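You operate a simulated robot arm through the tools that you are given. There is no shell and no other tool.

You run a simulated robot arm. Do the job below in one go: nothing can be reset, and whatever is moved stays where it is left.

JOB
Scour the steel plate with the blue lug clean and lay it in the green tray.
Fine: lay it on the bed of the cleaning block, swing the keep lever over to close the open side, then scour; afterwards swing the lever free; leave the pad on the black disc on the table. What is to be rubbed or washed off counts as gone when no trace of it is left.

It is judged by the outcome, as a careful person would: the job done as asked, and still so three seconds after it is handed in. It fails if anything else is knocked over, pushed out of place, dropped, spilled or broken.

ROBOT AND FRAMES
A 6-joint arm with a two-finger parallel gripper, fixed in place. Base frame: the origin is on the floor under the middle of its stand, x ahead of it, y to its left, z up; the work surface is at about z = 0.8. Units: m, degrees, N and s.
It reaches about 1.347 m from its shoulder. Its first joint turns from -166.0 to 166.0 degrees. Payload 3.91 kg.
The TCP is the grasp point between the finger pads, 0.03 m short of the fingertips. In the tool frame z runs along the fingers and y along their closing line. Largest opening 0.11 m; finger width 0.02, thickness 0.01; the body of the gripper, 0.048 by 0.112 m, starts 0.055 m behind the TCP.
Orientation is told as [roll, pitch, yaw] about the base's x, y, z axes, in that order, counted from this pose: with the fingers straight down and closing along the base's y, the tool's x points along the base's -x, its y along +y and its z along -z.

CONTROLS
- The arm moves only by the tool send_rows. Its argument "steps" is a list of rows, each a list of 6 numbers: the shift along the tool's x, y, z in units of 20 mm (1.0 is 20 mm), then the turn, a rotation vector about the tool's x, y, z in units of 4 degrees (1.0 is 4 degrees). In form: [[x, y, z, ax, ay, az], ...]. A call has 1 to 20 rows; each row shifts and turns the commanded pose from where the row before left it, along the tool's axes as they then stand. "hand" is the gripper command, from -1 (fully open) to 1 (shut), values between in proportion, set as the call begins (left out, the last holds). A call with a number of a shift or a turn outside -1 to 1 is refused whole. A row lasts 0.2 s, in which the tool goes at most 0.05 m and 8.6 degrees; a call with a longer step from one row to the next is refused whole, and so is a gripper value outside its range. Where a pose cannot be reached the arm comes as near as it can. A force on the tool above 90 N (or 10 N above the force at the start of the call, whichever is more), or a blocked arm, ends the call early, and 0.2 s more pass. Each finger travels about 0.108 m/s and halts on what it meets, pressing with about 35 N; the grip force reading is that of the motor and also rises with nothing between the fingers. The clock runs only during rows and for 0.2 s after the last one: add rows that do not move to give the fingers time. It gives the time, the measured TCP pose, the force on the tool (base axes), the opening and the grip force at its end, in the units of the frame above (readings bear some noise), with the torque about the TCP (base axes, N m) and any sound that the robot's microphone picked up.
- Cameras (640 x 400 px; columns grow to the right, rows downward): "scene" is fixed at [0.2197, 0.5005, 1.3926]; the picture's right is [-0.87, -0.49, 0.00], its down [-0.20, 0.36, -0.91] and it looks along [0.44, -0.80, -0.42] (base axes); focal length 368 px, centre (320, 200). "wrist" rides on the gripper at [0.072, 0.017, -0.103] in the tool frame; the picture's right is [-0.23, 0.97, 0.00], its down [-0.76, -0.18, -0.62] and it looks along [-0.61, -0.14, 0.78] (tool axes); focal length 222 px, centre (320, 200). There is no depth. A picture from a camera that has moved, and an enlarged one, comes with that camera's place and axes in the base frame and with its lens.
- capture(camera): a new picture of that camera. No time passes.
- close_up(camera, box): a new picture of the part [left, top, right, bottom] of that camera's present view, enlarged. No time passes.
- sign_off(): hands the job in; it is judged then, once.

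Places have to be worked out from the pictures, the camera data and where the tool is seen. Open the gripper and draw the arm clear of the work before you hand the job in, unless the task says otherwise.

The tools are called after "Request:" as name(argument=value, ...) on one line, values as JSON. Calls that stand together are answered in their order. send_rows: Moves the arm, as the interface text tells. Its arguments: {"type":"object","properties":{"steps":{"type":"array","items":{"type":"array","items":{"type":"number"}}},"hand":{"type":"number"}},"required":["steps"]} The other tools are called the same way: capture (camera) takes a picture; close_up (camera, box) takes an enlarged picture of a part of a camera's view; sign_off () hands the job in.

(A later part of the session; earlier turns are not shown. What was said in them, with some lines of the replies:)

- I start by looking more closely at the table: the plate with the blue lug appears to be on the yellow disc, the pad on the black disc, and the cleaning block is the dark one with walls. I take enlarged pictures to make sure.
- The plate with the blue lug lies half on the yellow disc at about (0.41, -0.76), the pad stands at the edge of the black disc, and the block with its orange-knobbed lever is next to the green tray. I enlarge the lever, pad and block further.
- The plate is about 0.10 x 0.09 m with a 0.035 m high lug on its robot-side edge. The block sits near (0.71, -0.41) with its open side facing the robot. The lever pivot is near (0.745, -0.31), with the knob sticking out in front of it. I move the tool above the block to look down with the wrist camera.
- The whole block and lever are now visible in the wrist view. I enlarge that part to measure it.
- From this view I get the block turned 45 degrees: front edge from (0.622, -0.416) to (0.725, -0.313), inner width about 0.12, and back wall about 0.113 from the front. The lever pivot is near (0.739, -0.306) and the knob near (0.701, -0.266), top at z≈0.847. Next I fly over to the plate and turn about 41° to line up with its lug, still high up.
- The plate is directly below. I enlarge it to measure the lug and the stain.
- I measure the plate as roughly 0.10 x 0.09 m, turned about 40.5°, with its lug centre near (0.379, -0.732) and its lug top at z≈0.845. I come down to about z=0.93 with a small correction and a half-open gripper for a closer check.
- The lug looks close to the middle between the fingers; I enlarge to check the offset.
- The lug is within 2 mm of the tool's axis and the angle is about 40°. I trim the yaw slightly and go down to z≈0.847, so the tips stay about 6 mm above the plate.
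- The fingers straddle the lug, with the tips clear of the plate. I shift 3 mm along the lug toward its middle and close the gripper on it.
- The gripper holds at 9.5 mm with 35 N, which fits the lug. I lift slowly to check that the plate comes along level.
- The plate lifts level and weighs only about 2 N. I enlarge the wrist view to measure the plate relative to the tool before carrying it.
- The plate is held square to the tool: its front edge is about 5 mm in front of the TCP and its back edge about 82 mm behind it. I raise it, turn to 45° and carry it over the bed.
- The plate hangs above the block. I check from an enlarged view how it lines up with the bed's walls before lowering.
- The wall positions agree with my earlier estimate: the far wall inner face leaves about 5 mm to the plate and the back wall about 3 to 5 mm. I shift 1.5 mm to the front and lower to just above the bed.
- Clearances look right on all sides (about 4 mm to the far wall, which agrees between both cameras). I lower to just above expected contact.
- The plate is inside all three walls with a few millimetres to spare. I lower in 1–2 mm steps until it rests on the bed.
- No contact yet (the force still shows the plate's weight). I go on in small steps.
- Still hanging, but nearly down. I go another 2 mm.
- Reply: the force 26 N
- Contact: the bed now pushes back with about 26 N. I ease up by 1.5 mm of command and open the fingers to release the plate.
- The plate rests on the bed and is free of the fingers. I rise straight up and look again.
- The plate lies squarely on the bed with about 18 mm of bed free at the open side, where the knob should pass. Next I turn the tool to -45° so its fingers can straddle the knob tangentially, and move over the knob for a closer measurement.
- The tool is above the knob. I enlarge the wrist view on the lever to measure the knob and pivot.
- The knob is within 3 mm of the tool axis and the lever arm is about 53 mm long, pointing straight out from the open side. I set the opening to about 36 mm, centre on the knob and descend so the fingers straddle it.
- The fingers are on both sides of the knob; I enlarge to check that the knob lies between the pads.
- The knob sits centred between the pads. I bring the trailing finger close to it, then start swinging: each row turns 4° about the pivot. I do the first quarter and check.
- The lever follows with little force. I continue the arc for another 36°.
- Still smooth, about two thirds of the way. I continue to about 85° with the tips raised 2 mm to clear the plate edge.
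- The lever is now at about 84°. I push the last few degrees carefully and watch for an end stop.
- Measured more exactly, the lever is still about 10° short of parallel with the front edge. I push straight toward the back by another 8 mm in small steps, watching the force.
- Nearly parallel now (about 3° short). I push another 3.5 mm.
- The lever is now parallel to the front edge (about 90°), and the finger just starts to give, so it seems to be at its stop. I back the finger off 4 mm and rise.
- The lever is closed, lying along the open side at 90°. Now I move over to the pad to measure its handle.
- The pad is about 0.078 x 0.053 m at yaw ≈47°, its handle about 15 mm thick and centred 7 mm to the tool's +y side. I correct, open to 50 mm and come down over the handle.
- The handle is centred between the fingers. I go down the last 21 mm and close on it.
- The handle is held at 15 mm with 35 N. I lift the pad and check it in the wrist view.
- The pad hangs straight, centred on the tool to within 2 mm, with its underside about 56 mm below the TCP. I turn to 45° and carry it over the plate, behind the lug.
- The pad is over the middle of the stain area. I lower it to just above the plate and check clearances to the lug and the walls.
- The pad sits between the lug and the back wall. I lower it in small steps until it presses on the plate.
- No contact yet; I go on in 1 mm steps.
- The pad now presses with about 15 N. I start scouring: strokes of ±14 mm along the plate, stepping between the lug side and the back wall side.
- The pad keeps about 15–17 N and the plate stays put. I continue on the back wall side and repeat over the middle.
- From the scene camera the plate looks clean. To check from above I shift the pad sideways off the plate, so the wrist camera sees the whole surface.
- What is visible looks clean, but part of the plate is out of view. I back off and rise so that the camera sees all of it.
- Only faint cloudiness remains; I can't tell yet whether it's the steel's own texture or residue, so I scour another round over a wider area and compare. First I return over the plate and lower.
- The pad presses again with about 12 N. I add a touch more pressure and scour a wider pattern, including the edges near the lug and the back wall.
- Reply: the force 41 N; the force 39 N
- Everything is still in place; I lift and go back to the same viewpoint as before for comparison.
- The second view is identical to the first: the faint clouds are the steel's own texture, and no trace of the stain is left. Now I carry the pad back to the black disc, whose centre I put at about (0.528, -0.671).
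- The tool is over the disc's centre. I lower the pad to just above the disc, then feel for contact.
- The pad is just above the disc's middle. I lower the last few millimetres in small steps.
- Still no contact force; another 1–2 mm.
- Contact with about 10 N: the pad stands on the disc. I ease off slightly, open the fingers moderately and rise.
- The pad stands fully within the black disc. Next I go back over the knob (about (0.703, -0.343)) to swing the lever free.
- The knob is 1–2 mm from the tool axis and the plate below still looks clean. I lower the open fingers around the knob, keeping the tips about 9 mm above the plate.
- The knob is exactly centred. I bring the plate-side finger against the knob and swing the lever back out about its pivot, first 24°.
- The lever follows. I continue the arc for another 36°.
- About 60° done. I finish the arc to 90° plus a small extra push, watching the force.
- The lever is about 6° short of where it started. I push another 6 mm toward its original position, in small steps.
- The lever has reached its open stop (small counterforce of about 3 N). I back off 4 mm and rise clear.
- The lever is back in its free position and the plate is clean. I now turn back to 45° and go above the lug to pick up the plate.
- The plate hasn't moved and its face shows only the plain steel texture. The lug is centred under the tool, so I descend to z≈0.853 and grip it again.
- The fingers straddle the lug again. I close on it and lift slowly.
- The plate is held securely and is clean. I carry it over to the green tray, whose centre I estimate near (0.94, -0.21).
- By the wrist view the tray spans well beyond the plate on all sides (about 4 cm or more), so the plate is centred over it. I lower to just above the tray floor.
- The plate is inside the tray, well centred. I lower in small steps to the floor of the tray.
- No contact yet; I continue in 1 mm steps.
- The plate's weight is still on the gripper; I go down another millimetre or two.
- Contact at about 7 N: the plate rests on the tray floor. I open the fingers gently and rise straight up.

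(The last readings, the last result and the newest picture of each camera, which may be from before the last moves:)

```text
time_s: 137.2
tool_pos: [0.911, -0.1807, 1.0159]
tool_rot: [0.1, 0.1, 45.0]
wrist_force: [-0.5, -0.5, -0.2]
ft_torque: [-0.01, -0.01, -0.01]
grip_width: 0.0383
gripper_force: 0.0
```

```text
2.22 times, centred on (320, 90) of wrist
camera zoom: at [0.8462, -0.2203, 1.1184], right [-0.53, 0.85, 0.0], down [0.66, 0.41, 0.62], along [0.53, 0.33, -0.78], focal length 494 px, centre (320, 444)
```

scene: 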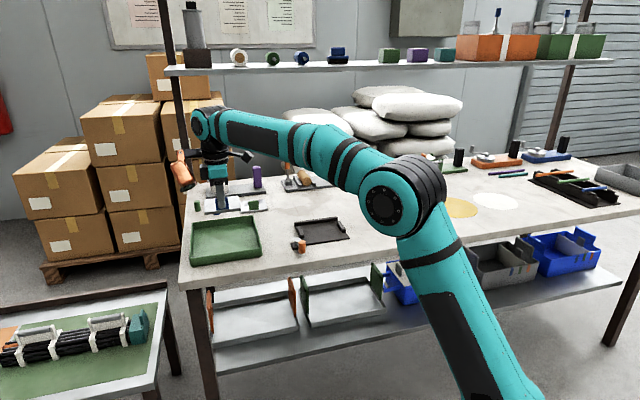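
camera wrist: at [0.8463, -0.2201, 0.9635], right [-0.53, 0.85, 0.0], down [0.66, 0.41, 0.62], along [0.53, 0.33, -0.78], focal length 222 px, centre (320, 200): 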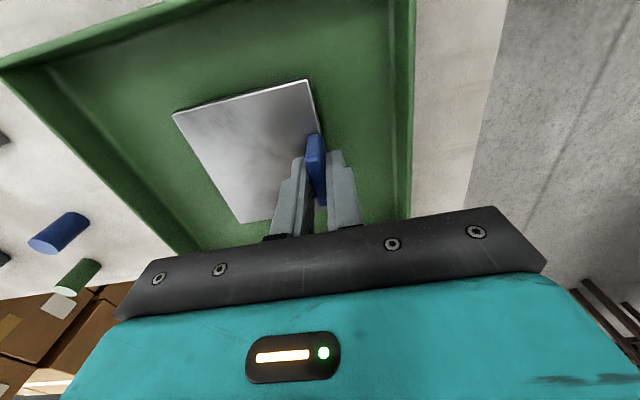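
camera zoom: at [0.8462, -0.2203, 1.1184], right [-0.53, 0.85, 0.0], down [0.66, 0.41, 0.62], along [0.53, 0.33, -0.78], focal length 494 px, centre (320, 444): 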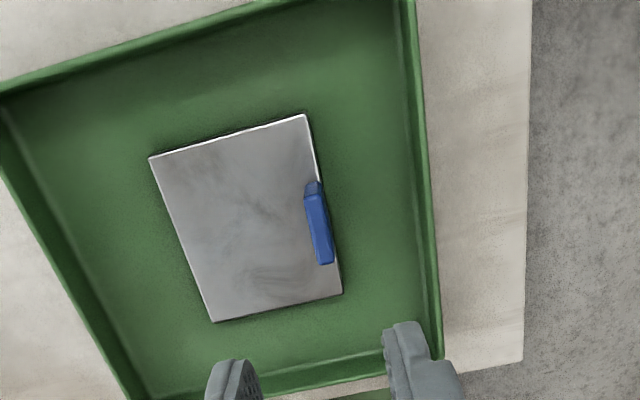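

The plate lies flat in the tray. I take one more enlarged look for traces, then open the gripper fully and draw the arm back.

Request:
close_up(camera="wrist", box=[250, 35, 340, 135])

Request:
send_rows(steps=[[0, 0, -1, 0, 0, 0], [0, 0, -1, 0, 0, 0], [0.6, 0, -1, 0, 0, 0], [1, -0.2, -0.6, 0, 0, 0], [1, -0.2, 0, 0, 0, 0], [1, -0.2, 0, 0, 0, 0], [1, -0.2, 0, 0, 0, 0], [1, -0.2, 0, 0, 0, 0], [1, -0.2, 0, 0, 0, 0], [1, -0.2, 0, 0, 0, 0], [1, -0.2, 0, 0, 0, 0], [1, -0.2, 0, 0, 0, 0], [1, -0.2, 0, 0, 0, 0], [1, -0.2, 0, 0, 0, 0], [1, -0.2, 0, 0, 0, 0], [1, 0, 0, 0, 0, 0], [1, 0, 0, 0, 0, 0], [1, 0, 0, 0, 0, 0], [0, 0, 0, 0, 0, 0]], hand=-1)

Request:
capture(camera="scene")

Request:
capture(camera="wrist")

```text
4.00 times, centred on (295, 85) of wrist
camera zoom: at [0.8462, -0.2203, 1.1184], right [-0.53, 0.85, 0.0], down [0.66, 0.41, 0.62], along [0.53, 0.33, -0.78], focal length 888 px, centre (420, 660)
```

zoom: 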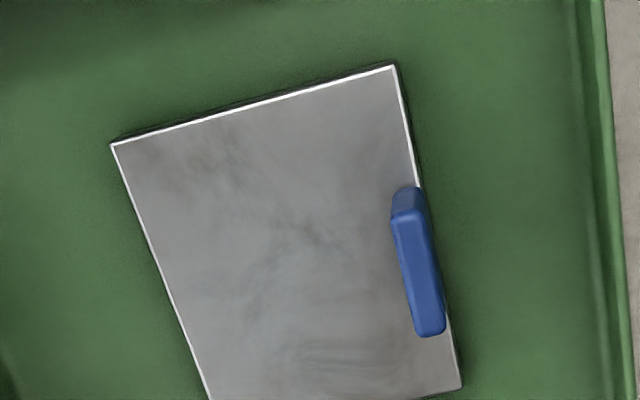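

```text
time_s: 141.2
tool_pos: [0.725, -0.4338, 1.0861]
tool_rot: [0.0, -0.1, 45.0]
wrist_force: [0.1, 0.2, -0.1]
ft_torque: [-0.03, 0.05, -0.02]
grip_width: 0.11
gripper_force: 0.0
```

```text
taken
```

scene: 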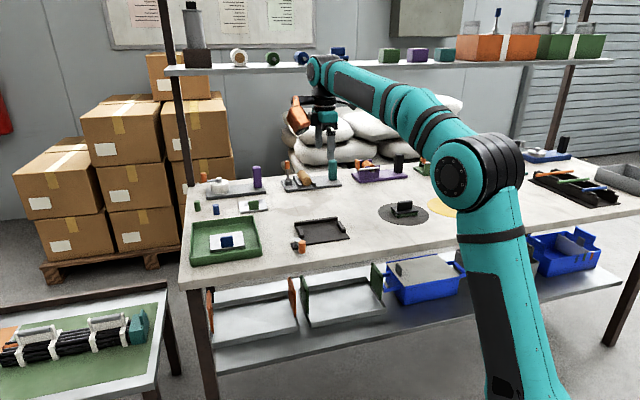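

```text
taken
camera wrist: at [0.6596, -0.4744, 1.1903], right [-0.53, 0.85, 0.0], down [0.66, 0.41, 0.62], along [0.53, 0.33, -0.78], focal length 222 px, centre (320, 200)
```

wrist: 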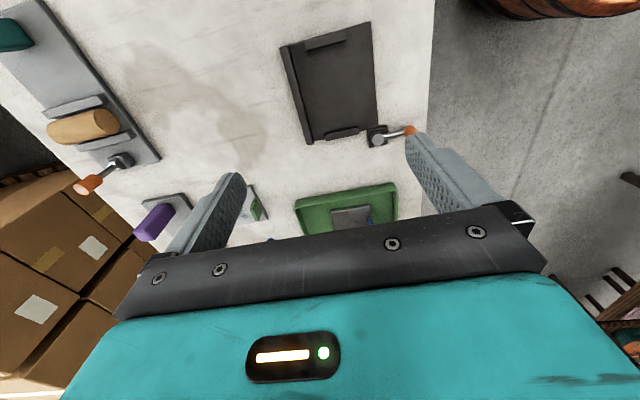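

The arm is clear with the gripper open; I make one last check of the plate, lever and pad before handing in.

Request:
close_up(camera="scene", box=[180, 160, 340, 270])

Request:
close_up(camera="scene", box=[340, 150, 500, 250])

```text
3.64 times, centred on (260, 215) of scene
camera zoom: at [0.2197, 0.5005, 1.3926], right [-0.87, -0.49, 0.0], down [-0.2, 0.36, -0.91], along [0.44, -0.8, -0.42], focal length 1338 px, centre (538, 146)
```

zoom: 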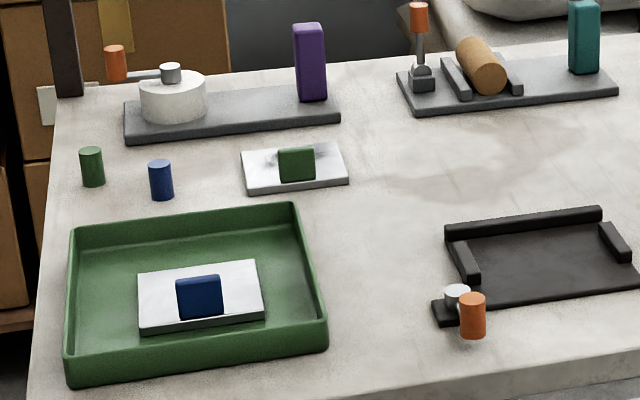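

```text
4.00 times, centred on (420, 200) of scene
camera zoom: at [0.2197, 0.5005, 1.3926], right [-0.87, -0.49, 0.0], down [-0.2, 0.36, -0.91], along [0.44, -0.8, -0.42], focal length 1472 px, centre (-80, 200)
```

zoom: 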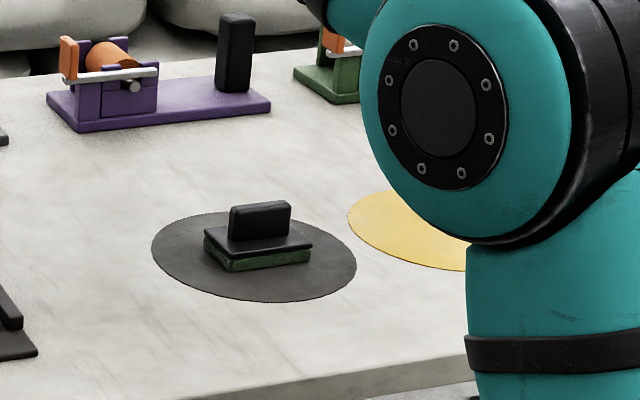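

The clean plate lies flat in the green tray, the lever is swung free, and the pad stands on the black disc. Nothing else has moved and the gripper is open and clear, so I hand the job in.

Request:
sign_off()

```text
The job is handed in.
```

The steel plate with the blue lug is scoured clean and lies flat in the green tray. I handed the job in; the verdict has not come back.

- **Scouring:** I laid the plate on the block's bed, closed the lever across the open side and scoured it in two rounds. After the first round only faint clouding showed. It looked the same after the second round, so I took it to be the steel's own texture.
- **Lever:** it is swung back to its open stop, where it was at the start.
- **Pad:** it stands wholly inside the black disc.
- **Rest of the table:** nothing else appears moved or knocked over in the final pictures. The gripper is open and raised clear above the cleaning block.
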